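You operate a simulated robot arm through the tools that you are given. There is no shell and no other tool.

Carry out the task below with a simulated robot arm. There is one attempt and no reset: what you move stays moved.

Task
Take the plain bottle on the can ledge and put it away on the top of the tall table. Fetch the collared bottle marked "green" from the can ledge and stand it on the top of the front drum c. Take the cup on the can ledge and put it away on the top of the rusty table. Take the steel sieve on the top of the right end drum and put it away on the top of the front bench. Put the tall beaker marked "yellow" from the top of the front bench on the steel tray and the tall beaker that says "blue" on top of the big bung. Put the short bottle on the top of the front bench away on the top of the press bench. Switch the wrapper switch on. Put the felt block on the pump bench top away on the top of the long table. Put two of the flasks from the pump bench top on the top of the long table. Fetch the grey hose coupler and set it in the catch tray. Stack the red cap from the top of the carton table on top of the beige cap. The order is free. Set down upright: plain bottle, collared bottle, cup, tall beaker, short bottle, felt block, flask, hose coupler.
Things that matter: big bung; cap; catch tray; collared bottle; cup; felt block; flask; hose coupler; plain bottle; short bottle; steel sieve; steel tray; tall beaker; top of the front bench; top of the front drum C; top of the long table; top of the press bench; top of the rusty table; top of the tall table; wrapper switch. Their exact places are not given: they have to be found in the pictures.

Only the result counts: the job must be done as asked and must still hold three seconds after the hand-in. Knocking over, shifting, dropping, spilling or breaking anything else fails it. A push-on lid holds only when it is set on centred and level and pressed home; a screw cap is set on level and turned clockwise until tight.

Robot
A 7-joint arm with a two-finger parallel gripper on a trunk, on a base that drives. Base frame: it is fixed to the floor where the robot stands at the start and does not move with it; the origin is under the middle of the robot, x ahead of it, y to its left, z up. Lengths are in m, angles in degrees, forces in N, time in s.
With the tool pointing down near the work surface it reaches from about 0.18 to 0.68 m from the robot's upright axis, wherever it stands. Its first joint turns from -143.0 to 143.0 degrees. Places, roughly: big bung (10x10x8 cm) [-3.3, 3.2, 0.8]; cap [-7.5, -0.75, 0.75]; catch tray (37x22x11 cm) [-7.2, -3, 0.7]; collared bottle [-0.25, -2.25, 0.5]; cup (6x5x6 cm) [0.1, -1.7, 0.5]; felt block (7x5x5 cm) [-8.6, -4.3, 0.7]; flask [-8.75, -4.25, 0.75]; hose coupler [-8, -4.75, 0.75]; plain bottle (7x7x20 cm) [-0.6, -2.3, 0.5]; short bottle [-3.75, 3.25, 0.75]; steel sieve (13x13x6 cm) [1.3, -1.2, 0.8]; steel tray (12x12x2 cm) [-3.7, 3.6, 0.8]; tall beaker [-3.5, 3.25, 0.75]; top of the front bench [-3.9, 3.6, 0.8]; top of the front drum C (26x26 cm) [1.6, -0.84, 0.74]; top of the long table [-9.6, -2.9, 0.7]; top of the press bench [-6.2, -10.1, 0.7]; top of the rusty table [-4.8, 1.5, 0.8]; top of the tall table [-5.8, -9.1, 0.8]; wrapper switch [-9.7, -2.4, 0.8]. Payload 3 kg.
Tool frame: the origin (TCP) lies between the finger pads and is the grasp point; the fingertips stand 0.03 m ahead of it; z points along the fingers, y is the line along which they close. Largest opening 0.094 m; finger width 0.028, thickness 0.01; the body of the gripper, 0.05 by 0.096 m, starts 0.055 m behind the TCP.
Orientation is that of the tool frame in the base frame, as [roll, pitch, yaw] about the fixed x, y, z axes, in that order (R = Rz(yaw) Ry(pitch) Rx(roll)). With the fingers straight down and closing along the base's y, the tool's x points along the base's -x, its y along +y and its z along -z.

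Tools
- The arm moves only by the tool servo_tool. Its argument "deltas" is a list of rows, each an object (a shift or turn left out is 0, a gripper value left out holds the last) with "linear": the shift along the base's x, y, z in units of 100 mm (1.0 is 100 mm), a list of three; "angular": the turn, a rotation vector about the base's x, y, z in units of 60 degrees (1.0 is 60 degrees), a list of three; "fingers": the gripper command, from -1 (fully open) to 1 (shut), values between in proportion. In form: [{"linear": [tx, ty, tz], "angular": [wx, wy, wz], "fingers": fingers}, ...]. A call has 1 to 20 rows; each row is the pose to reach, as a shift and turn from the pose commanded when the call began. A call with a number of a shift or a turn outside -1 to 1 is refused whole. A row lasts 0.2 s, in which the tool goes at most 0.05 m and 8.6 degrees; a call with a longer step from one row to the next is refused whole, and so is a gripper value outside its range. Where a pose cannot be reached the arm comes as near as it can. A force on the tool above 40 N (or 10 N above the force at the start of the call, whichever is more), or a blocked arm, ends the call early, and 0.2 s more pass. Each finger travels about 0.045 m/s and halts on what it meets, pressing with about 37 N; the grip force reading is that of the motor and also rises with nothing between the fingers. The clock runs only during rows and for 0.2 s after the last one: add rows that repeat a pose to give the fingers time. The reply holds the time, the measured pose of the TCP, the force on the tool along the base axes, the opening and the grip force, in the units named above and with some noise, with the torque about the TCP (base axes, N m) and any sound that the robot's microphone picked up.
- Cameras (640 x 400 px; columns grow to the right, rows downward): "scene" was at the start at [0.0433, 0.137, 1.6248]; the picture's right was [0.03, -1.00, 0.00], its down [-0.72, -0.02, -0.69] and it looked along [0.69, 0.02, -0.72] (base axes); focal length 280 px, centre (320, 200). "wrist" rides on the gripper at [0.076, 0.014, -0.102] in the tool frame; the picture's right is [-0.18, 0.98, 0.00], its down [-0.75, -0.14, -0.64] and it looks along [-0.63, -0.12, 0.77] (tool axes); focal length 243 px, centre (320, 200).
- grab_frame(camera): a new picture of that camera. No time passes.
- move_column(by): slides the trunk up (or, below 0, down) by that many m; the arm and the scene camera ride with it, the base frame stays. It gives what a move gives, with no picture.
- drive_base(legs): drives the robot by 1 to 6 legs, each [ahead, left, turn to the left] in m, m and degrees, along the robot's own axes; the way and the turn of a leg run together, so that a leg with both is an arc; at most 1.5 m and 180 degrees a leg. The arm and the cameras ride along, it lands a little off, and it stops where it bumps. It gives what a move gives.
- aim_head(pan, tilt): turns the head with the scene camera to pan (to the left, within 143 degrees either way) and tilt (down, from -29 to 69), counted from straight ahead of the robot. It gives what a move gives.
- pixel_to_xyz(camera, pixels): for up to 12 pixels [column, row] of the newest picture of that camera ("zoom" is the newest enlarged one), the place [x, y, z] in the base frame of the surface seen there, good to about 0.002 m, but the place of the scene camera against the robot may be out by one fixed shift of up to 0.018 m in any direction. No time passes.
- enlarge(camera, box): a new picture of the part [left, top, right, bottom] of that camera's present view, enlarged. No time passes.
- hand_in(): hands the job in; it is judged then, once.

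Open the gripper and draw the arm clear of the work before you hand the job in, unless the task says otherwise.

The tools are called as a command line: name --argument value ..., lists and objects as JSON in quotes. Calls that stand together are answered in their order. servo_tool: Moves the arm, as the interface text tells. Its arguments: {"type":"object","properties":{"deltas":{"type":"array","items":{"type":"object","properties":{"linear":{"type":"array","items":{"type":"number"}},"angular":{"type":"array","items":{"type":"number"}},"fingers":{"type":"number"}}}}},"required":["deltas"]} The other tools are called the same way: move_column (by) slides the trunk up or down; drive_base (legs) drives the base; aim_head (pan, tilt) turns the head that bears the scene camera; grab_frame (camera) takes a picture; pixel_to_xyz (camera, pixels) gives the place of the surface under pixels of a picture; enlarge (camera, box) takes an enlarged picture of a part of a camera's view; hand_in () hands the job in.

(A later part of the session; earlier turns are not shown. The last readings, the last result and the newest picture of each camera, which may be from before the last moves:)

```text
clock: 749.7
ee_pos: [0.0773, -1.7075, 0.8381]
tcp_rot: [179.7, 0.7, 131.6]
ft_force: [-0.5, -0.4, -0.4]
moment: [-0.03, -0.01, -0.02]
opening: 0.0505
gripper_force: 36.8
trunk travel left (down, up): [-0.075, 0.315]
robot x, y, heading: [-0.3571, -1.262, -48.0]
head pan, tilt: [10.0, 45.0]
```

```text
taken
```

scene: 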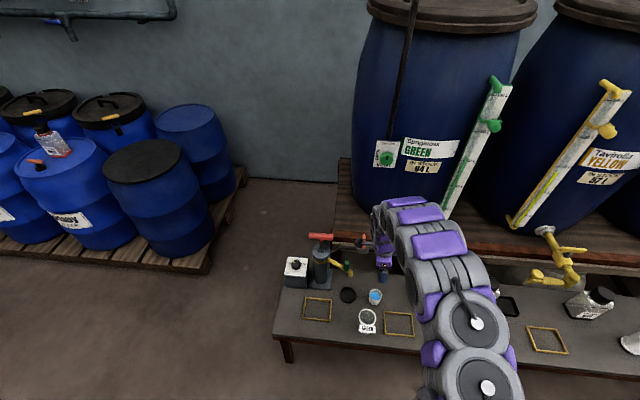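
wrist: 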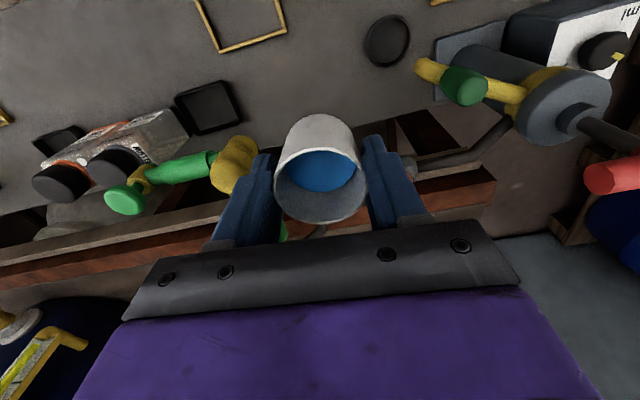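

The cup is up safely. I raise to 0.95, retract slowly, then drive carefully round the north of the cart toward the rusty table.

servo_tool --deltas '[{"linear": [0, 0, 0.2]}, {"linear": [0, 0, 0.4]}, {"linear": [0, 0, 0.6]}, {"linear": [0, 0, 0.8]}, {"linear": [-0.1, 0.1, 1.0]}, {"linear": [-0.25, 0.27, 1.0]}, {"linear": [-0.45, 0.5, 1.0]}, {"linear": [-0.65, 0.72, 1.0]}, {"linear": [-0.85, 0.95, 1.0]}, {"linear": [-0.9, 1.0, 1.0]}]'

drive_base --legs '[[0, 0.6, 0], [-0.309, 0.643, 0], [-0.661, 0.595, 0], [-0.661, 0.595, 0], [0, 0, -147]]'

grab_frame --camera "wrist"

```text
clock: 751.9
ee_pos: [-0.0131, -1.6101, 0.9378]
tcp_rot: [179.8, 0.6, 131.7]
ft_force: [-0.4, -0.8, -0.3]
moment: [0.0, -0.01, -0.02]
opening: 0.0504
gripper_force: 37.2
trunk travel left (down, up): [-0.075, 0.315]
robot x, y, heading: [-0.3551, -1.2622, -47.8]
head pan, tilt: [10.0, 45.0]
```

```text
clock: 773.4
ee_pos: [-0.1255, 1.6693, 0.9383]
tcp_rot: [179.8, 0.8, -14.7]
ft_force: [0.2, -0.6, -1.8]
moment: [-0.03, -0.02, -0.05]
opening: 0.0505
gripper_force: 37.2
trunk travel left (down, up): [-0.075, 0.315]
robot x, y, heading: [0.352, 1.5699, 165.6]
head pan, tilt: [10.0, 45.0]
```

```text
taken
```

wrist: 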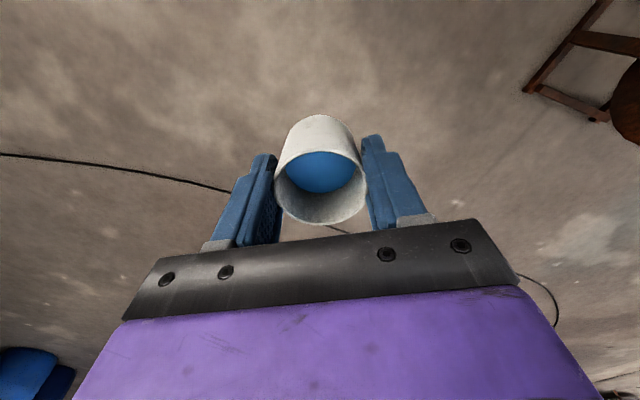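

The cup is level and steady. I continue toward (-3.4,2.35) and look at the rusty table.

drive_base --legs '[[0.8, 0, 0], [0.8, 0, 0], [0.75, 0, 3], [0.75, 0, 3], [0.6, 0, 0]]'

aim_head --pan 30 --tilt 30

grab_frame --camera "scene"

enlarge --camera "scene" --box '[160, 100, 480, 300]'

```text
clock: 791.8
ee_pos: [-3.7327, 2.3495, 0.9388]
tcp_rot: [179.8, 0.7, -8.0]
ft_force: [-0.7, 0.4, -1.6]
moment: [0.0, 0.0, 0.0]
opening: 0.0504
gripper_force: 37.2
trunk travel left (down, up): [-0.075, 0.315]
robot x, y, heading: [-3.248, 2.3092, 172.7]
head pan, tilt: [10.0, 45.0]
```

```text
clock: 792.6
ee_pos: [-3.7317, 2.35, 0.9389]
tcp_rot: [179.9, 0.8, -7.8]
ft_force: [0.4, -0.2, -1.1]
moment: [0.03, 0.01, -0.03]
opening: 0.0503
gripper_force: 36.6
trunk travel left (down, up): [-0.075, 0.315]
robot x, y, heading: [-3.2477, 2.3081, 172.5]
head pan, tilt: [30.0, 30.0]
```

```text
taken
```

scene: 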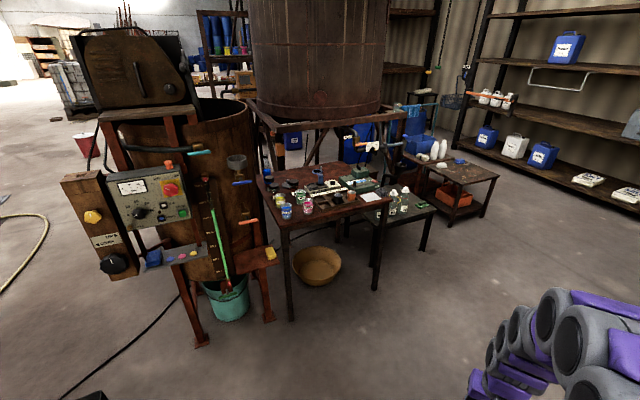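

```text
2.00 times, centred on (320, 200) of scene
```

zoom: 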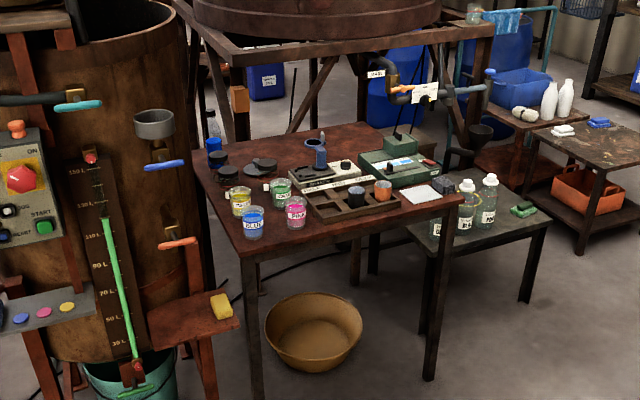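

I measure the rusty table's corners and free-looking spots (zoom (330,235), (340,140), (215,205)).

pixel_to_xyz --camera "zoom" --pixels '[[195, 157], [245, 257], [461, 201], [365, 123], [335, 230], [300, 240], [330, 140], [218, 205], [235, 240], [290, 145], [250, 165], [255, 380]]'

```text
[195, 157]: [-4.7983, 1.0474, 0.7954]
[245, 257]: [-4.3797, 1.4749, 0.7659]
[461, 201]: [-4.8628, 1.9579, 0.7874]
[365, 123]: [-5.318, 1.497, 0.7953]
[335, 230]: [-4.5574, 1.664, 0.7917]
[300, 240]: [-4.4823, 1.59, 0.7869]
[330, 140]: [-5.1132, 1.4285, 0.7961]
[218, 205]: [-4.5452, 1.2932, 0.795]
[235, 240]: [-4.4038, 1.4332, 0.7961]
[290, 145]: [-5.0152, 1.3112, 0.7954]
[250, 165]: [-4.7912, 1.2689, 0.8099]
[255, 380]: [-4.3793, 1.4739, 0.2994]
```

The table's front faces NE, from (-4.38,1.475) to (-4.863,1.958). I drive in front of it and look down on it.

drive_base --legs '[[0.85, 0.28, 0], [0, 0, 52.5]]'

aim_head --pan 15 --tilt 45

grab_frame --camera "scene"

enlarge --camera "scene" --box '[180, 120, 420, 300]'

grab_frame --camera "wrist"

```text
clock: 799.7
ee_pos: [-4.4542, 1.786, 0.939]
tcp_rot: [179.8, 0.9, 44.5]
ft_force: [0.2, 0.9, -1.3]
moment: [0.0, -0.03, -0.04]
opening: 0.0505
gripper_force: 37.3
trunk travel left (down, up): [-0.075, 0.315]
robot x, y, heading: [-4.1256, 2.1513, -134.9]
head pan, tilt: [30.0, 30.0]
```

```text
clock: 800.5
ee_pos: [-4.4538, 1.7868, 0.9399]
tcp_rot: [179.8, 0.9, 44.6]
ft_force: [0.9, 0.7, -0.2]
moment: [0.01, 0.0, -0.01]
opening: 0.0503
gripper_force: 37.0
trunk travel left (down, up): [-0.075, 0.315]
robot x, y, heading: [-4.1237, 2.144, -134.8]
head pan, tilt: [15.0, 45.0]
```

```text
taken
```

scene: 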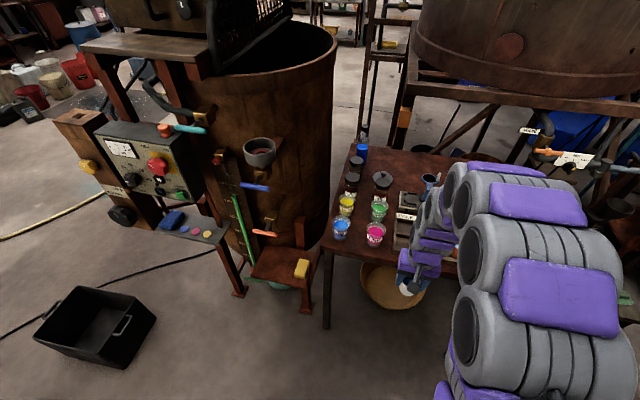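

```text
2.22 times, centred on (300, 210) of scene
```

zoom: 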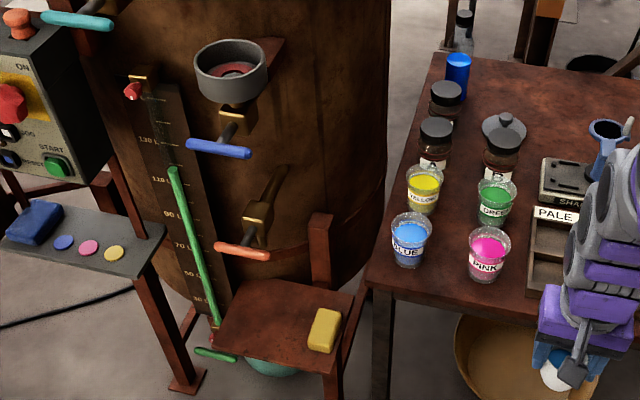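

```text
taken
```

wrist: 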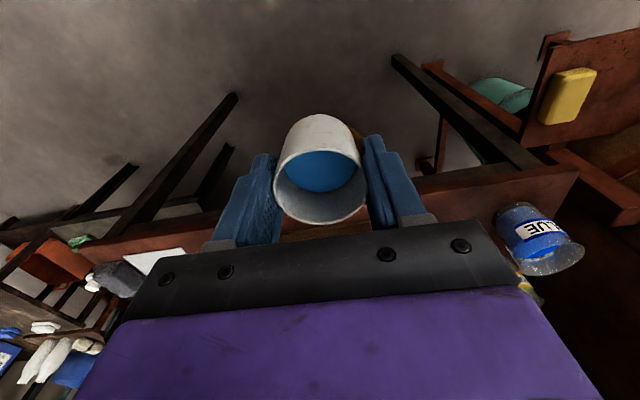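

Jars crowd the left part. I shift right 0.35 m to see the table's right part without the arm in the way.

drive_base --legs '[[0, -0.35, 0]]'

aim_head --pan 20 --tilt 45

grab_frame --camera "scene"

enlarge --camera "scene" --box '[220, 110, 440, 270]'

```text
clock: 802.8
ee_pos: [-4.701, 2.0328, 0.941]
tcp_rot: [179.9, 0.9, 44.8]
ft_force: [-0.2, 0.2, -0.6]
moment: [0.01, 0.0, -0.01]
opening: 0.0504
gripper_force: 37.8
trunk travel left (down, up): [-0.075, 0.315]
robot x, y, heading: [-4.3775, 2.394, -134.8]
head pan, tilt: [15.0, 45.0]
```

```text
clock: 803.4
ee_pos: [-4.6993, 2.0328, 0.9411]
tcp_rot: [179.8, 1.0, 44.6]
ft_force: [-0.6, -0.3, -1.3]
moment: [0.02, 0.0, -0.03]
opening: 0.0502
gripper_force: 37.2
trunk travel left (down, up): [-0.075, 0.315]
robot x, y, heading: [-4.3736, 2.396, -134.8]
head pan, tilt: [20.0, 45.0]
```

```text
taken
```

scene: 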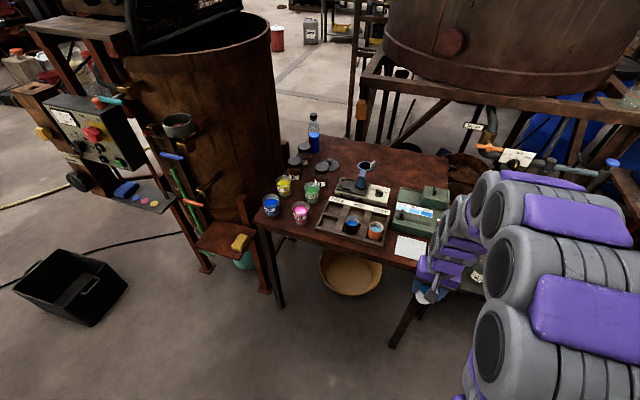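

```text
2.50 times, centred on (330, 190) of scene
```

zoom: 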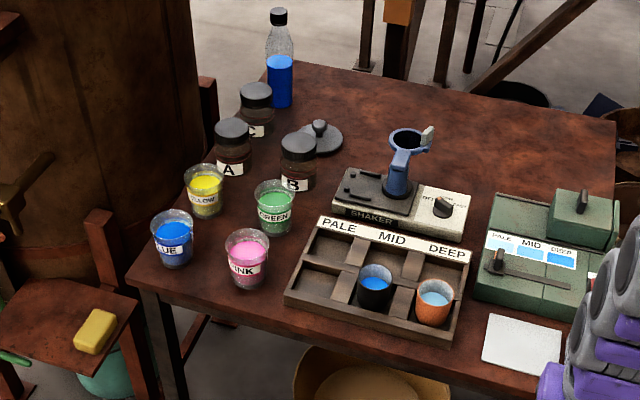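

The back area (zoom 440-600,90-160) is free and wide; I measure it and intermediate gaps.

pixel_to_xyz --camera "zoom" --pixels '[[500, 150], [540, 170], [480, 170], [470, 200], [450, 120], [350, 120], [205, 298], [160, 280], [485, 215], [480, 300], [470, 370], [340, 150]]'

```text
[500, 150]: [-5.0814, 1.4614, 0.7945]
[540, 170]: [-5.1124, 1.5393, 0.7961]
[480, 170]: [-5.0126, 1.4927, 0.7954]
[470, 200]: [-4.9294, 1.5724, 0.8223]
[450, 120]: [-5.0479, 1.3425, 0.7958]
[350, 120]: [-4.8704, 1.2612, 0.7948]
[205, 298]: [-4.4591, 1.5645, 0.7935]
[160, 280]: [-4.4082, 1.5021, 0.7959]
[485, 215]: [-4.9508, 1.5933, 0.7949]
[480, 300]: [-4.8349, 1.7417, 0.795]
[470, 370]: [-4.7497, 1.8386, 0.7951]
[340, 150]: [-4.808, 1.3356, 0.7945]
```

The back is too far to reach, so I examine the gap between the PALE/MID/DEEP tray and the white sheet more exactly, plus the front-left strip.

enlarge --camera "scene" --box '[360, 180, 450, 270]'

pixel_to_xyz --camera "zoom" --pixels '[[190, 240], [240, 270], [200, 220], [260, 230], [210, 300], [150, 330], [230, 200], [215, 180], [260, 180], [225, 260], [180, 280], [290, 345]]'

```text
4.44 times, centred on (405, 225) of scene
```

zoom: 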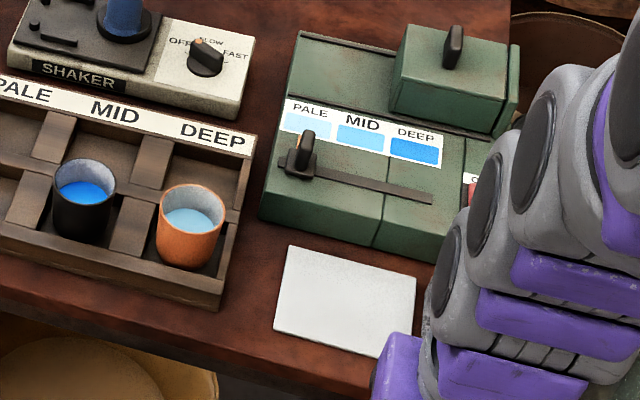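

```text
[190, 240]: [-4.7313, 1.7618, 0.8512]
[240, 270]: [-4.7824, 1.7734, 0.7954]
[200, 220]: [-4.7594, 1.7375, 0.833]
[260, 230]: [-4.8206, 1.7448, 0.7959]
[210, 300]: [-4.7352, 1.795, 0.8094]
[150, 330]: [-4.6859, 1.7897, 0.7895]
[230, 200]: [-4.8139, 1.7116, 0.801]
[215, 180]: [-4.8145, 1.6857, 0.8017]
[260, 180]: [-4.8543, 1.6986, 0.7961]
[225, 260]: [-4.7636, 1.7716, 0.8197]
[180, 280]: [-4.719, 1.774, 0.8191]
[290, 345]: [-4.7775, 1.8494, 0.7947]
```

That corridor is only ~4.8 cm wide. I look at the front-left strip with the wrist camera: shift left 0.35 m again.

drive_base --legs '[[0, 0.38, 0]]'

servo_tool --deltas '[{"linear": [0.2, 0.2, 0.2]}, {"linear": [0.35, 0.1, 0.4]}, {"linear": [0.5, -0.1, 0.5]}, {"linear": [0.7, -0.3, 0.5]}]'

grab_frame --camera "wrist"

aim_head --pan 5 --tilt 50

grab_frame --camera "scene"

```text
clock: 805.8
ee_pos: [-4.4302, 1.7672, 0.9415]
tcp_rot: [179.7, 0.9, 44.9]
ft_force: [0.3, 0.0, -1.2]
moment: [0.04, 0.0, -0.02]
opening: 0.0504
gripper_force: 37.5
trunk travel left (down, up): [-0.075, 0.315]
robot x, y, heading: [-4.1077, 2.1225, -134.6]
head pan, tilt: [20.0, 45.0]
```

```text
clock: 806.8
ee_pos: [-4.3591, 1.7362, 0.9896]
tcp_rot: [179.7, 0.9, 44.9]
ft_force: [0.9, 0.2, -0.4]
moment: [0.05, -0.02, -0.02]
opening: 0.0505
gripper_force: 37.0
trunk travel left (down, up): [-0.075, 0.315]
robot x, y, heading: [-4.106, 2.1244, -134.4]
head pan, tilt: [20.0, 45.0]
```

```text
taken
```

wrist: 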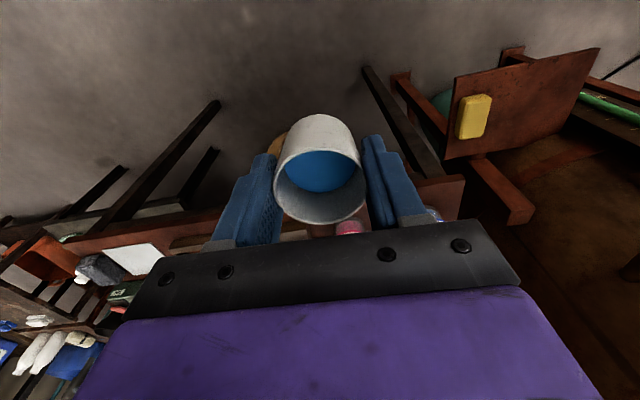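

```text
clock: 807.6
ee_pos: [-4.3596, 1.7379, 0.9914]
tcp_rot: [179.7, 1.0, 45.0]
ft_force: [-0.6, -0.4, -0.3]
moment: [-0.02, -0.02, 0.02]
opening: 0.0505
gripper_force: 37.2
trunk travel left (down, up): [-0.075, 0.315]
robot x, y, heading: [-4.1083, 2.1253, -134.5]
head pan, tilt: [5.0, 50.0]
```

```text
taken
```

scene: 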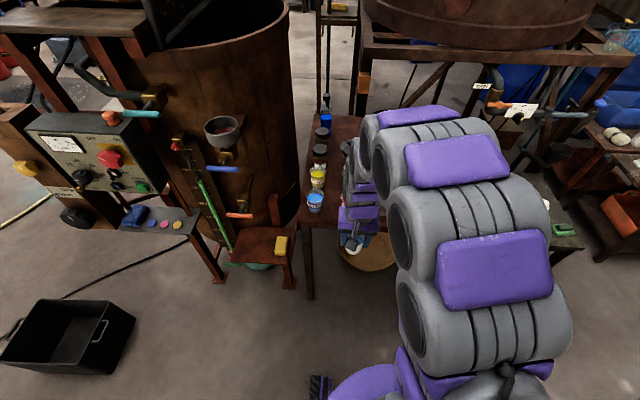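

I raise the trunk 0.25 m for a steeper view of the table top.

move_column --by 0.25

aim_head --pan 0 --tilt 60

grab_frame --camera "scene"

grab_frame --camera "wrist"

```text
clock: 810.2
ee_pos: [-4.3592, 1.7379, 1.2407]
tcp_rot: [179.7, 0.9, 44.8]
ft_force: [-0.6, -0.3, -1.2]
moment: [0.02, 0.01, -0.01]
opening: 0.0506
gripper_force: 36.8
trunk travel left (down, up): [-0.325, 0.065]
robot x, y, heading: [-4.1075, 2.1258, -134.4]
head pan, tilt: [5.0, 50.0]
```

```text
clock: 810.9
ee_pos: [-4.3595, 1.7371, 1.2402]
tcp_rot: [179.7, 1.0, 45.0]
ft_force: [0.5, 0.3, -0.7]
moment: [-0.01, 0.01, 0.0]
opening: 0.0504
gripper_force: 36.8
trunk travel left (down, up): [-0.325, 0.065]
robot x, y, heading: [-4.104, 2.1285, -134.7]
head pan, tilt: [0.0, 60.0]
```

```text
taken
```

scene: 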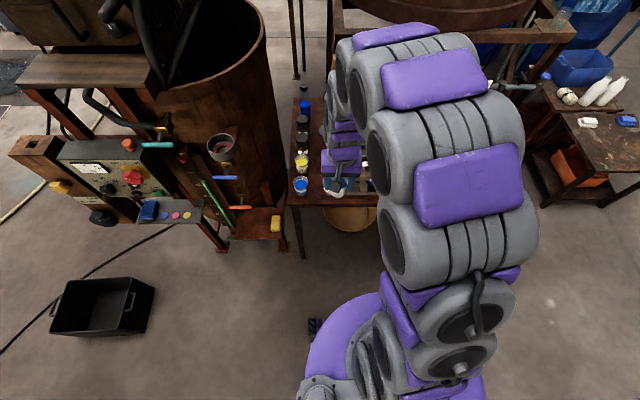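

```text
taken
```

wrist: 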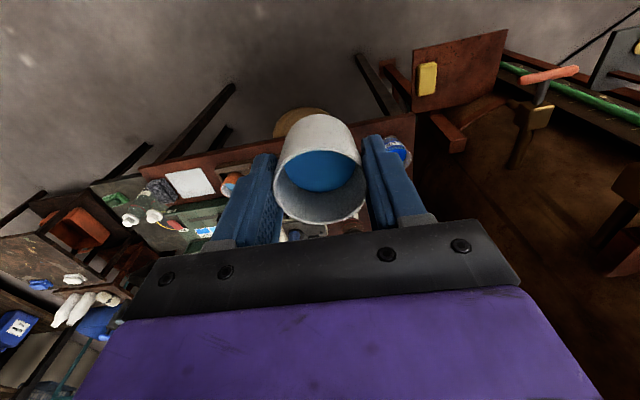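

I turn the base 50° right so the arm leaves the view, and pan the head left toward the table.

drive_base --legs '[[0, 0, -50]]'

aim_head --pan 55 --tilt 60

grab_frame --camera "scene"

enlarge --camera "scene" --box '[220, 50, 480, 220]'

```text
clock: 813.6
ee_pos: [-4.5665, 2.0723, 1.241]
tcp_rot: [179.7, 1.0, -5.3]
ft_force: [-0.5, -0.5, 0.2]
moment: [-0.01, 0.0, -0.02]
opening: 0.0502
gripper_force: 36.9
trunk travel left (down, up): [-0.325, 0.065]
robot x, y, heading: [-4.1021, 2.1233, 175.2]
head pan, tilt: [0.0, 60.0]
```

```text
clock: 814.8
ee_pos: [-4.5656, 2.0715, 1.2413]
tcp_rot: [179.8, 1.0, -5.3]
ft_force: [-0.8, -0.3, 0.0]
moment: [-0.02, 0.0, 0.02]
opening: 0.0502
gripper_force: 37.5
trunk travel left (down, up): [-0.325, 0.065]
robot x, y, heading: [-4.1086, 2.127, 175.1]
head pan, tilt: [55.0, 60.0]
```

```text
taken
```

scene: 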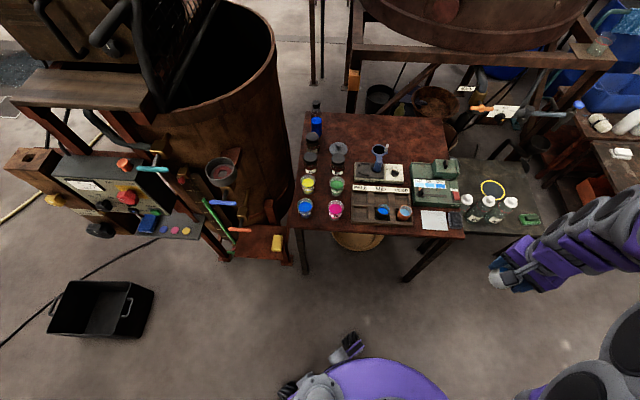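

```text
2.35 times, centred on (350, 135) of scene
```

zoom: 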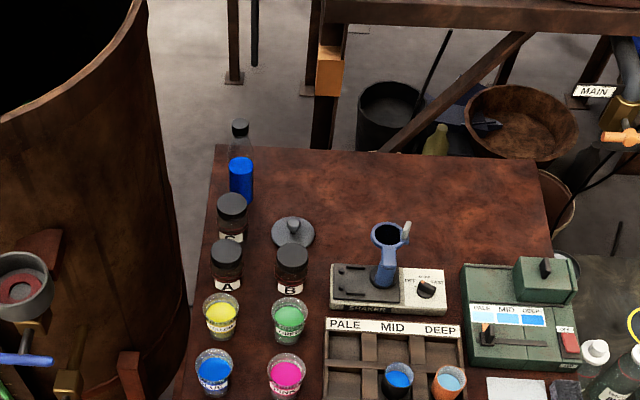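

Now a clear top view. I enlarge the front part.

enlarge --camera "scene" --box '[285, 150, 475, 260]'

pixel_to_xyz --camera "zoom" --pixels '[[130, 265], [130, 240], [170, 190], [120, 200], [215, 230], [130, 150], [40, 230], [35, 260], [220, 270], [100, 260], [215, 190], [450, 240]]'

```text
3.37 times, centred on (380, 205) of scene
```

zoom: 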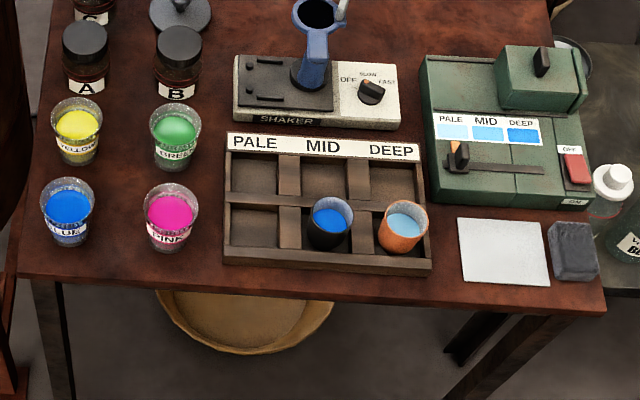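

```text
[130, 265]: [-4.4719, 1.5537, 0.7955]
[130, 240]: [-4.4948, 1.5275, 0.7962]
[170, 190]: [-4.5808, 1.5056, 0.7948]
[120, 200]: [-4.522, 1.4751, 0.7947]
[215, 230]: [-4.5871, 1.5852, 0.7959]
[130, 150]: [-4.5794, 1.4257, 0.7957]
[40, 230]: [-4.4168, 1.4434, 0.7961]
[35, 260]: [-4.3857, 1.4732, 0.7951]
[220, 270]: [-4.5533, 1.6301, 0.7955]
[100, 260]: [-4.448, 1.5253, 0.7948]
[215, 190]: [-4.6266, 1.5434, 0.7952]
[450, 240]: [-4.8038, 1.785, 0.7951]
```

The centre between the four coloured cups, about (-4.522,1.475), offers ~3 cm clearance all around. I turn back, lower the trunk, and move into position.

drive_base --legs '[[0, 0, 50]]'

move_column --by -0.2

drive_base --legs '[[0, 0.16, 0], [0.26, 0, 0]]'

grab_frame --camera "wrist"

aim_head --pan 10 --tilt 55

grab_frame --camera "scene"

```text
clock: 817.5
ee_pos: [-4.3598, 1.739, 1.2406]
tcp_rot: [179.7, 1.1, 44.9]
ft_force: [-0.2, -0.2, -0.7]
moment: [0.02, -0.02, 0.02]
opening: 0.0504
gripper_force: 36.7
trunk travel left (down, up): [-0.325, 0.065]
robot x, y, heading: [-4.1036, 2.1233, -134.6]
head pan, tilt: [55.0, 60.0]
```

```text
clock: 819.6
ee_pos: [-4.3602, 1.7413, 1.0418]
tcp_rot: [179.5, 1.0, 44.9]
ft_force: [-0.1, 0.2, -0.7]
moment: [0.0, 0.0, -0.01]
opening: 0.0503
gripper_force: 37.1
trunk travel left (down, up): [-0.125, 0.265]
robot x, y, heading: [-4.1067, 2.1254, -134.6]
head pan, tilt: [55.0, 60.0]
```

```text
clock: 822.5
ee_pos: [-4.4429, 1.4584, 1.0433]
tcp_rot: [178.8, 1.1, 44.6]
ft_force: [0.0, -0.3, -1.0]
moment: [0.03, -0.03, 0.01]
opening: 0.0508
gripper_force: 36.8
trunk travel left (down, up): [-0.125, 0.265]
robot x, y, heading: [-4.1743, 1.8349, -134.8]
head pan, tilt: [55.0, 60.0]
```

```text
taken
```

wrist: 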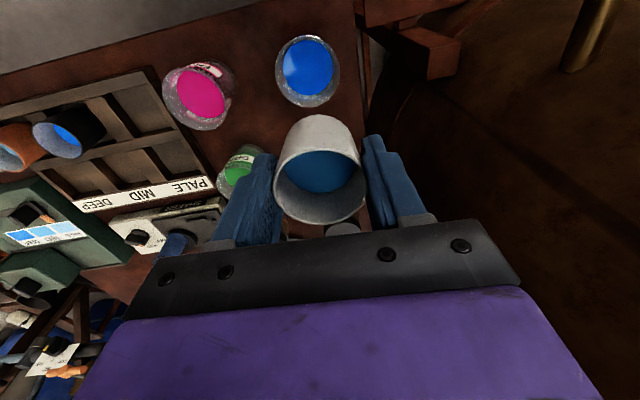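

```text
clock: 823.6
ee_pos: [-4.4248, 1.4449, 1.0417]
tcp_rot: [179.8, 1.2, 44.7]
ft_force: [-0.4, 0.2, -1.2]
moment: [0.02, 0.03, -0.02]
opening: 0.0505
gripper_force: 36.9
trunk travel left (down, up): [-0.125, 0.265]
robot x, y, heading: [-4.1743, 1.8337, -134.5]
head pan, tilt: [10.0, 55.0]
```

```text
taken
```

scene: 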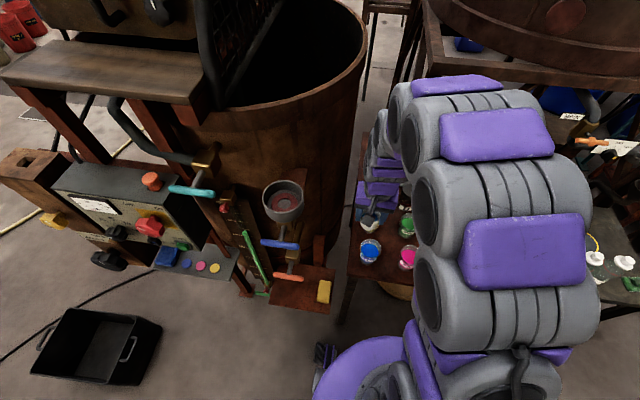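

I measure the BLUE, PINK and GREEN cup rims by wrist: BLUE (308,70), PINK (200,95), GREEN (238,170).

pixel_to_xyz --camera "wrist" --pixels '[[279, 70], [338, 72], [308, 39], [310, 104], [165, 92], [236, 98], [200, 65], [205, 128], [220, 175], [240, 150], [265, 110], [345, 110]]'

```text
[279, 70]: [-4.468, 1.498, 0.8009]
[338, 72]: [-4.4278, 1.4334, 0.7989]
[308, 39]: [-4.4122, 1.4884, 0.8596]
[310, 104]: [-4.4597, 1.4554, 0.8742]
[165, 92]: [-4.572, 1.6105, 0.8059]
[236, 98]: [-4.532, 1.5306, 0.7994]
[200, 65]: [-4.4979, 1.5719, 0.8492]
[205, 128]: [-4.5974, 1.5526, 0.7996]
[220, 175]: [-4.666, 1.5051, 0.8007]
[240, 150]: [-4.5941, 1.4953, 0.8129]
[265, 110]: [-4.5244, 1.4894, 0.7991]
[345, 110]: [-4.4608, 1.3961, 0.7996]
```

Our own cup hides part of the view. I shift the tool right and back a little to see all four cups.

servo_tool --deltas '[{"linear": [-0.15, 0.35, 0]}, {"linear": [-0.35, 0.75, 0]}, {"linear": [-0.5, 1.0, 0]}]'

servo_tool --deltas '[{"linear": [-0.1, 0.35, 0]}, {"linear": [-0.2, 0.6, 0]}]'

grab_frame --camera "wrist"

enlarge --camera "wrist" --box '[360, 60, 600, 210]'

```text
clock: 824.4
ee_pos: [-4.479, 1.5488, 1.0414]
tcp_rot: [179.6, 1.1, 44.8]
ft_force: [-0.1, 0.5, -0.9]
moment: [0.03, 0.0, 0.03]
opening: 0.0503
gripper_force: 36.7
trunk travel left (down, up): [-0.125, 0.265]
robot x, y, heading: [-4.1769, 1.8318, -134.9]
head pan, tilt: [10.0, 55.0]
```

```text
clock: 825.0
ee_pos: [-4.5094, 1.6179, 1.0411]
tcp_rot: [179.1, 1.2, 44.6]
ft_force: [0.5, 0.2, -0.6]
moment: [-0.02, -0.01, -0.02]
opening: 0.0503
gripper_force: 37.3
trunk travel left (down, up): [-0.125, 0.265]
robot x, y, heading: [-4.1786, 1.834, -134.9]
head pan, tilt: [10.0, 55.0]
```

```text
taken
```

wrist: 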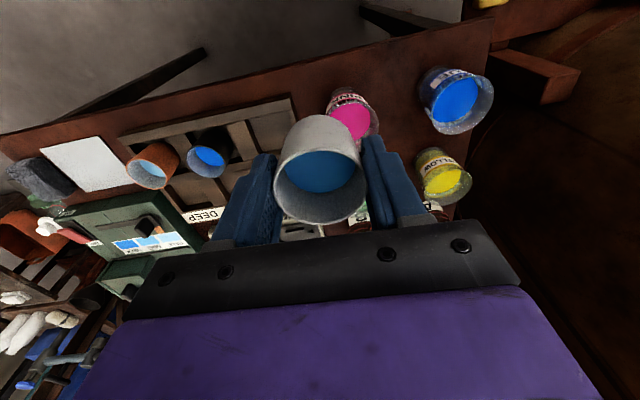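

```text
2.67 times, centred on (480, 135) of wrist
```

zoom: 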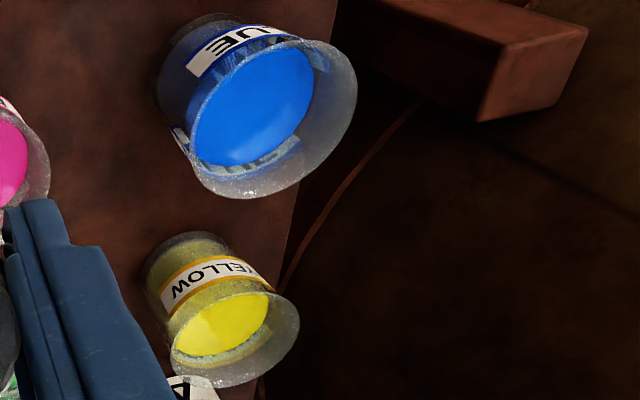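

I query wall points of BLUE and YELLOW, and free surface between the cups.

pixel_to_xyz --camera "zoom" --pixels '[[230, 40], [185, 65], [250, 185], [180, 140], [215, 280], [170, 300], [155, 260], [195, 240], [250, 250], [110, 190], [60, 100], [120, 260]]'

pixel_to_xyz --camera "wrist" --pixels '[[345, 95], [372, 130], [330, 110], [352, 88], [400, 120], [395, 90], [420, 170], [385, 210]]'

```text
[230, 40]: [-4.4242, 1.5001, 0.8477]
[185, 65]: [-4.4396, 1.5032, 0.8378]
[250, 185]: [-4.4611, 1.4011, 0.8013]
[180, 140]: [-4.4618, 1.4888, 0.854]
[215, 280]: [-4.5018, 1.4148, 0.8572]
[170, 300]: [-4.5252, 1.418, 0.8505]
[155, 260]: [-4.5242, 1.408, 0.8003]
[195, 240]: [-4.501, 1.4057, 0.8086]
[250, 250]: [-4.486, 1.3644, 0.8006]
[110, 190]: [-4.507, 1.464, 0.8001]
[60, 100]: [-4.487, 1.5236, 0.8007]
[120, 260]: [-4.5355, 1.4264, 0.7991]
```

```text
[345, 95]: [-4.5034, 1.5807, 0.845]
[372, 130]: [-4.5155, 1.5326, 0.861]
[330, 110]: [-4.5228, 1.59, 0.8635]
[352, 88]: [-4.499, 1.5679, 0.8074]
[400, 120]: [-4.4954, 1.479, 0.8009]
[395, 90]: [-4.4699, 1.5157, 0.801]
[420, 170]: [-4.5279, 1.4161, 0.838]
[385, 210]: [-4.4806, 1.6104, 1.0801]
```

Cup centres fit a spot at (-4.520,1.477) midway, with ~3 cm clearance. I move over it and lower to z≈0.93.

servo_tool --deltas '[{"linear": [-0.03, -0.3, 0]}, {"linear": [-0.06, -0.6, 0]}, {"linear": [-0.08, -0.9, 0]}, {"linear": [-0.09, -1.0, 0]}]'

servo_tool --deltas '[{"linear": [-0.02, -0.3, 0]}, {"linear": [-0.02, -0.41, 0]}, {"linear": [-0.02, -0.41, -0.2]}, {"linear": [-0.02, -0.41, -0.5]}, {"linear": [-0.02, -0.41, -0.8]}, {"linear": [-0.02, -0.41, -1.0]}, {"linear": [-0.02, -0.41, -1.0]}]'

grab_frame --camera "wrist"

enlarge --camera "scene" --box '[330, 160, 450, 290]'

```text
clock: 826.0
ee_pos: [-4.513, 1.5103, 1.0417]
tcp_rot: [179.4, 1.2, 44.6]
ft_force: [-0.8, -0.4, -0.5]
moment: [0.01, 0.0, 0.05]
opening: 0.0504
gripper_force: 37.0
trunk travel left (down, up): [-0.125, 0.265]
robot x, y, heading: [-4.1783, 1.8317, -134.8]
head pan, tilt: [10.0, 55.0]
```

```text
clock: 827.6
ee_pos: [-4.5141, 1.4691, 0.9432]
tcp_rot: [179.3, 1.2, 44.7]
ft_force: [0.1, -0.1, -0.4]
moment: [-0.04, 0.0, -0.01]
opening: 0.0503
gripper_force: 36.8
trunk travel left (down, up): [-0.125, 0.265]
robot x, y, heading: [-4.1794, 1.8346, -134.8]
head pan, tilt: [10.0, 55.0]
```

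```text
taken
```

wrist: 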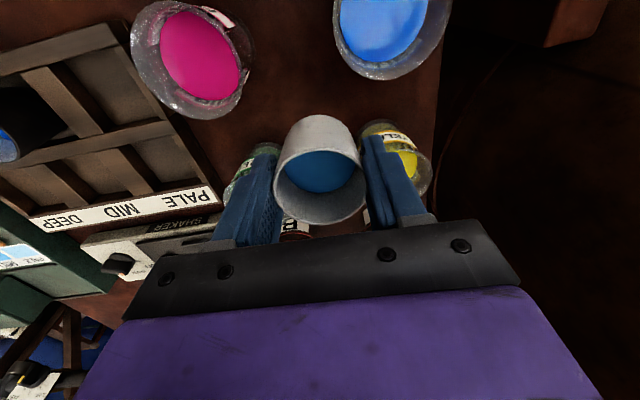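

```text
3.08 times, centred on (390, 225) of scene
```

zoom: 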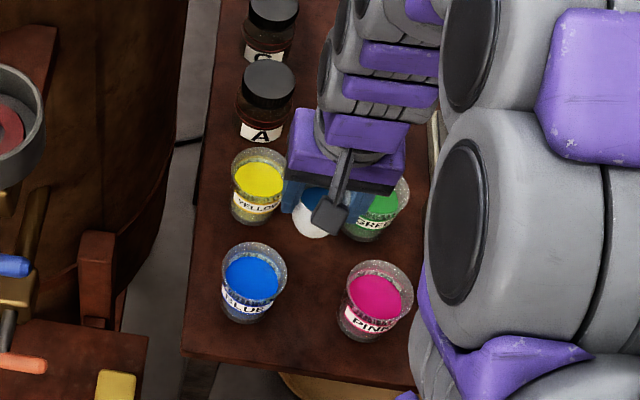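

I correct by (-0.006,+0.008) and lower to z≈0.875, then check.

servo_tool --deltas '[{"linear": [-0.06, 0.08, 0]}, {"linear": [-0.06, 0.08, -0.2]}, {"linear": [-0.06, 0.08, -0.45]}, {"linear": [-0.06, 0.08, -0.68]}, {"linear": [-0.06, 0.08, -0.68]}]'

grab_frame --camera "wrist"

enlarge --camera "scene" --box '[330, 160, 450, 290]'

```text
clock: 828.8
ee_pos: [-4.5187, 1.4786, 0.8757]
tcp_rot: [179.5, 1.1, 44.6]
ft_force: [0.2, -0.5, -1.0]
moment: [0.02, 0.01, -0.04]
opening: 0.0504
gripper_force: 37.2
trunk travel left (down, up): [-0.125, 0.265]
robot x, y, heading: [-4.1804, 1.8391, -134.8]
head pan, tilt: [10.0, 55.0]
```

```text
taken
```

wrist: 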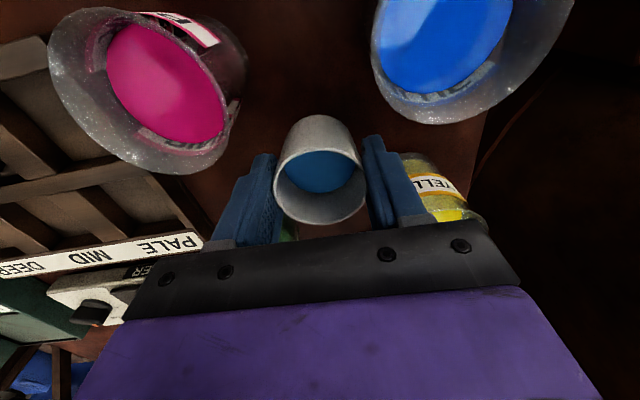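

```text
3.08 times, centred on (390, 225) of scene
```

zoom: 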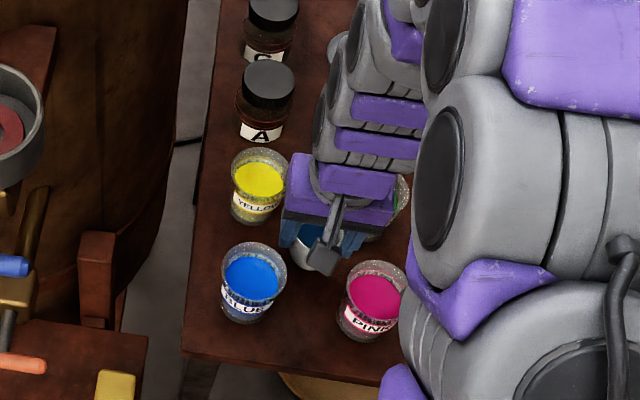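

Centred between the four cups. I lower the last ~1.8 cm in small steps.

servo_tool --deltas '[{"linear": [0, 0, -0.06]}, {"linear": [0, 0, -0.11]}, {"linear": [0, 0, -0.14]}, {"linear": [0, 0, -0.16]}, {"linear": [0, 0, -0.175]}, {"linear": [0, 0, -0.185]}]'

```text
clock: 830.2
ee_pos: [-4.5196, 1.4782, 0.8584]
tcp_rot: [179.6, 1.4, 44.6]
ft_force: [-2.1, 1.5, 25.1]
moment: [0.13, -0.28, 0.0]
opening: 0.0505
gripper_force: 36.7
trunk travel left (down, up): [-0.125, 0.265]
robot x, y, heading: [-4.1779, 1.8332, -134.6]
head pan, tilt: [10.0, 55.0]
```

Contact at 25 N. I relieve 1 mm, open gently to 0.066, and lift straight up.

servo_tool --deltas '[{"linear": [0, 0, 0.01]}, {"linear": [0, 0, 0.01], "fingers": -0.1}, {"linear": [0, 0, 0.01], "fingers": -0.25}, {"linear": [0, 0, 0.01], "fingers": -0.4}, {"linear": [0, 0, 0.01], "fingers": -0.4}, {"linear": [0, 0, 0.1]}, {"linear": [0, 0, 0.3]}, {"linear": [0, 0, 0.6]}, {"linear": [0, 0, 1.0]}]'

grab_frame --camera "wrist"

servo_tool --deltas '[{"linear": [0, 0, 0.4]}, {"linear": [0, 0, 0.8]}, {"linear": [0.2, 0.2, 1.0], "fingers": -1}, {"linear": [0.5, 0.5, 1.0]}, {"linear": [0.8, 0.8, 1.0]}]'

enlarge --camera "scene" --box '[330, 160, 450, 290]'

```text
clock: 832.2
ee_pos: [-4.5188, 1.4786, 0.9554]
tcp_rot: [179.4, 1.1, 44.6]
ft_force: [0.6, -0.4, -1.3]
moment: [0.03, 0.0, -0.02]
opening: 0.0659
gripper_force: 0.1
trunk travel left (down, up): [-0.125, 0.265]
robot x, y, heading: [-4.1746, 1.8332, -135.1]
head pan, tilt: [10.0, 55.0]
```

```text
taken
```

wrist: 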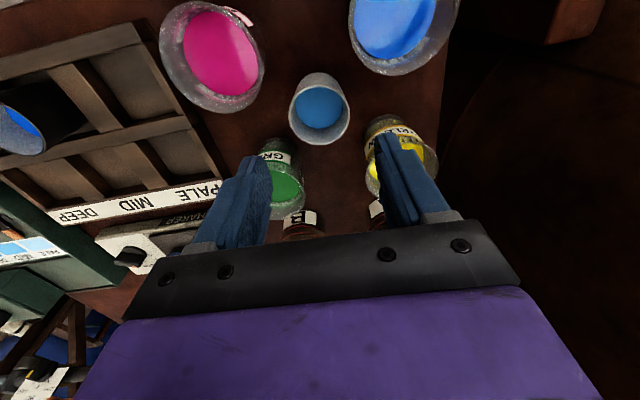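

```text
clock: 833.4
ee_pos: [-4.4381, 1.5584, 1.0562]
tcp_rot: [179.5, 1.2, 44.6]
ft_force: [0.8, -0.3, 0.7]
moment: [0.05, -0.01, 0.0]
opening: 0.094
gripper_force: 0.1
trunk travel left (down, up): [-0.125, 0.265]
robot x, y, heading: [-4.1791, 1.832, -134.5]
head pan, tilt: [10.0, 55.0]
```

```text
3.08 times, centred on (390, 225) of scene
```

zoom: 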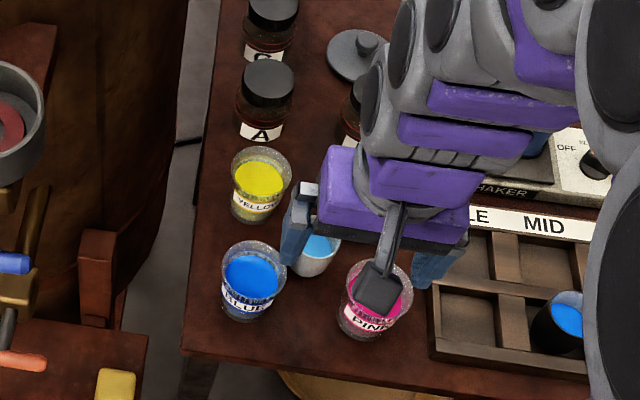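

The cup stands on the rusty table. Last is the plain bottle: I drive back to the ledge by the same safe route.

move_column --by -0.05

drive_base --legs '[[-0.5, 0, 0], [0, 0, 130.5], [1.32, 0, 0], [1.32, 0, 0], [0, 0, -11]]'

drive_base --legs '[[0.81, 0, 0], [0.81, 0, 0], [0, 0, -75], [0.92, 0, 0], [0.92, 0, 0]]'

```text
clock: 834.4
ee_pos: [-4.4387, 1.5568, 1.0056]
tcp_rot: [179.5, 1.2, 44.7]
ft_force: [-0.8, 0.2, 0.7]
moment: [-0.03, 0.01, 0.02]
opening: 0.0941
gripper_force: 0.1
trunk travel left (down, up): [-0.075, 0.315]
robot x, y, heading: [-4.179, 1.8352, -134.5]
head pan, tilt: [10.0, 55.0]
```

```text
clock: 855.9
ee_pos: [-0.8244, 1.8473, 1.0052]
tcp_rot: [179.5, 1.2, 162.7]
ft_force: [0.4, 1.2, 1.1]
moment: [0.03, 0.02, -0.01]
opening: 0.0938
gripper_force: 0.2
trunk travel left (down, up): [-0.075, 0.315]
robot x, y, heading: [-1.1922, 1.9465, -16.4]
head pan, tilt: [10.0, 55.0]
```

```text
clock: 876.2
ee_pos: [0.2993, -0.7408, 1.0059]
tcp_rot: [179.5, 1.3, 87.6]
ft_force: [0.2, 0.1, -0.1]
moment: [0.01, 0.01, 0.01]
opening: 0.0941
gripper_force: 0.1
trunk travel left (down, up): [-0.075, 0.315]
robot x, y, heading: [0.301, -0.361, -91.6]
head pan, tilt: [10.0, 55.0]
```

Next leg: to the ledge, turn to face it and slide right to the plain bottle.

drive_base --legs '[[0.447, -0.289, 0], [0, 0, 45.1], [0, -0.75, 0], [0, -0.72, 0]]'

grab_frame --camera "wrist"

```text
clock: 888.5
ee_pos: [-0.7863, -2.0778, 1.0068]
tcp_rot: [179.4, 1.3, 133.4]
ft_force: [0.8, 0.3, 0.2]
moment: [0.02, 0.03, 0.0]
opening: 0.0941
gripper_force: 0.0
trunk travel left (down, up): [-0.075, 0.315]
robot x, y, heading: [-1.0588, -1.8142, -45.7]
head pan, tilt: [10.0, 55.0]
```

```text
taken
```

wrist: 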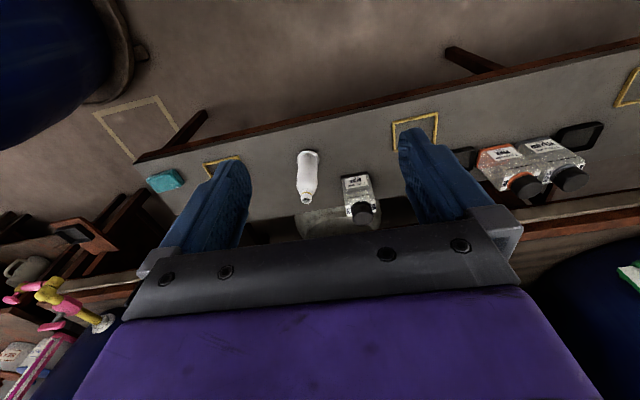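

The plain bottle is at wrist (307,180). I edge ahead 0.12 m and measure its mouth.

drive_base --legs '[[0.12, 0, 0]]'

grab_frame --camera "wrist"

enlarge --camera "wrist" --box '[260, 90, 360, 190]'

```text
clock: 889.8
ee_pos: [-0.7036, -2.1635, 1.0064]
tcp_rot: [179.5, 1.1, 133.5]
ft_force: [-0.9, -0.2, -0.8]
moment: [0.03, -0.01, -0.03]
opening: 0.0942
gripper_force: 0.0
trunk travel left (down, up): [-0.075, 0.315]
robot x, y, heading: [-0.9744, -1.8965, -45.5]
head pan, tilt: [10.0, 55.0]
```

```text
taken
```

wrist: 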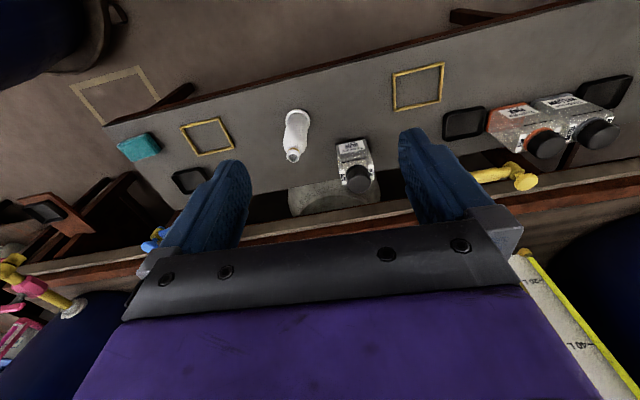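

```text
4.00 times, centred on (310, 140) of wrist
```

zoom: 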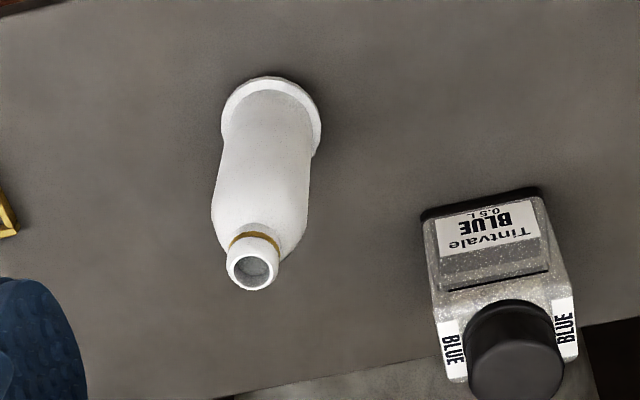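

The mouth is at zoom (253,266). I sample its rim, neck and shoulder.

pixel_to_xyz --camera "zoom" --pixels '[[232, 262], [276, 266], [255, 287], [252, 248], [250, 240], [255, 232], [240, 215], [270, 215], [250, 190], [215, 215], [305, 215], [265, 120]]'

```text
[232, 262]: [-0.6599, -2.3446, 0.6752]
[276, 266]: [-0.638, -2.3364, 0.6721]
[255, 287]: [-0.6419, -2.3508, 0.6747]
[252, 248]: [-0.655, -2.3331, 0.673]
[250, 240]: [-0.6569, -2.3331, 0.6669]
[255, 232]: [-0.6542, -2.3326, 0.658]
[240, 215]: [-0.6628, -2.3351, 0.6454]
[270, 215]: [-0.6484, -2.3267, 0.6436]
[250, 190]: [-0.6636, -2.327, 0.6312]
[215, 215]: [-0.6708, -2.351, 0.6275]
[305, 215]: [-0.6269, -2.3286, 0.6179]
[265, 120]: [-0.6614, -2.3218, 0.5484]
```

Neck centre (-0.649,-2.341), radius ~13 mm, z 0.643–0.675. I move above it, descend to z≈0.73 and check.

servo_tool --deltas '[{"linear": [0.13, -0.42, 0], "fingers": -0.5}, {"linear": [0.27, -0.85, 0]}, {"linear": [0.4, -1.0, -0.2]}, {"linear": [0.5, -1.0, -0.6]}, {"linear": [0.54, -1.0, -1.0]}]'

servo_tool --deltas '[{"linear": [0, -0.4, 0]}, {"linear": [0, -0.77, 0]}, {"linear": [0, -0.77, -0.4]}, {"linear": [0, -0.77, -0.8]}, {"linear": [0, -0.77, -1.0]}]'

servo_tool --deltas '[{"linear": [0, 0, -0.4]}, {"linear": [0, 0, -0.75]}]'

grab_frame --camera "wrist"

```text
clock: 891.0
ee_pos: [-0.6507, -2.2636, 0.9052]
tcp_rot: [179.5, 1.3, 133.5]
ft_force: [-0.2, 0.4, -0.2]
moment: [0.0, -0.01, 0.01]
opening: 0.0708
gripper_force: 0.1
trunk travel left (down, up): [-0.075, 0.315]
robot x, y, heading: [-0.974, -1.8953, -45.7]
head pan, tilt: [10.0, 55.0]
```

```text
clock: 892.2
ee_pos: [-0.6502, -2.3412, 0.8058]
tcp_rot: [179.4, 1.3, 133.5]
ft_force: [0.4, 1.0, -0.9]
moment: [-0.02, 0.01, 0.0]
opening: 0.0705
gripper_force: 0.1
trunk travel left (down, up): [-0.075, 0.315]
robot x, y, heading: [-0.972, -1.8981, -45.5]
head pan, tilt: [10.0, 55.0]
```

```text
clock: 892.8
ee_pos: [-0.6504, -2.3398, 0.7313]
tcp_rot: [179.4, 1.1, 133.4]
ft_force: [-0.3, -0.1, 0.2]
moment: [0.01, 0.02, -0.03]
opening: 0.0704
gripper_force: 0.0
trunk travel left (down, up): [-0.075, 0.315]
robot x, y, heading: [-0.9728, -1.8977, -45.6]
head pan, tilt: [10.0, 55.0]
```

```text
taken
```

wrist: 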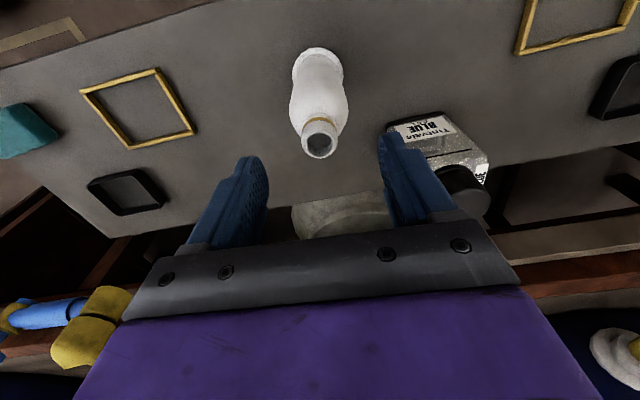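

Centred. I descend to 0.672, close on the neck and lift slowly.

servo_tool --deltas '[{"linear": [0, 0, -0.3]}, {"linear": [0, 0, -0.59]}, {"linear": [0, 0, -0.59], "fingers": 0}, {"linear": [0, 0, -0.59], "fingers": 0.4}, {"linear": [0, 0, -0.59], "fingers": 1}, {"linear": [0, 0, -0.59], "fingers": 1}, {"linear": [0, 0, -0.59], "fingers": 1}, {"linear": [0, 0, -0.59], "fingers": 1}]'

servo_tool --deltas '[{"linear": [0, 0, 0.03]}, {"linear": [0, 0, 0.1]}, {"linear": [0, 0, 0.3]}, {"linear": [0, 0, 0.5]}, {"linear": [0, 0, 0.7]}, {"linear": [0, 0, 1.0]}]'

grab_frame --camera "wrist"

```text
clock: 894.6
ee_pos: [-0.6518, -2.3409, 0.6732]
tcp_rot: [179.4, 1.2, 133.4]
ft_force: [0.4, 0.2, -0.1]
moment: [-0.02, -0.01, -0.01]
opening: 0.0348
gripper_force: 37.2
trunk travel left (down, up): [-0.075, 0.315]
robot x, y, heading: [-0.9723, -1.902, -45.9]
head pan, tilt: [10.0, 55.0]
```

```text
clock: 896.0
ee_pos: [-0.6521, -2.34, 0.7722]
tcp_rot: [179.5, 1.2, 133.5]
ft_force: [0.2, 0.3, -0.2]
moment: [0.02, -0.02, -0.02]
opening: 0.0351
gripper_force: 36.9
trunk travel left (down, up): [-0.075, 0.315]
robot x, y, heading: [-0.972, -1.8925, -45.9]
head pan, tilt: [10.0, 55.0]
```

```text
taken
```

wrist: 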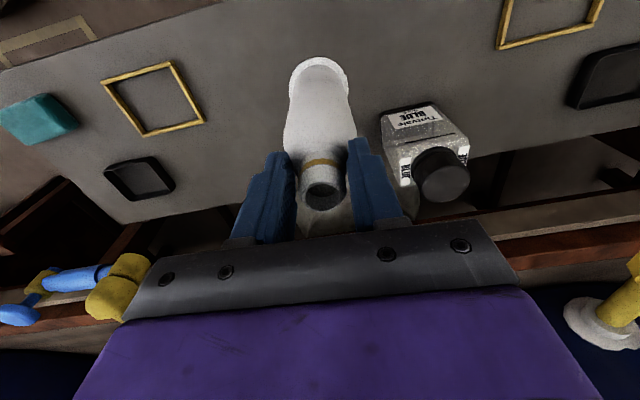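

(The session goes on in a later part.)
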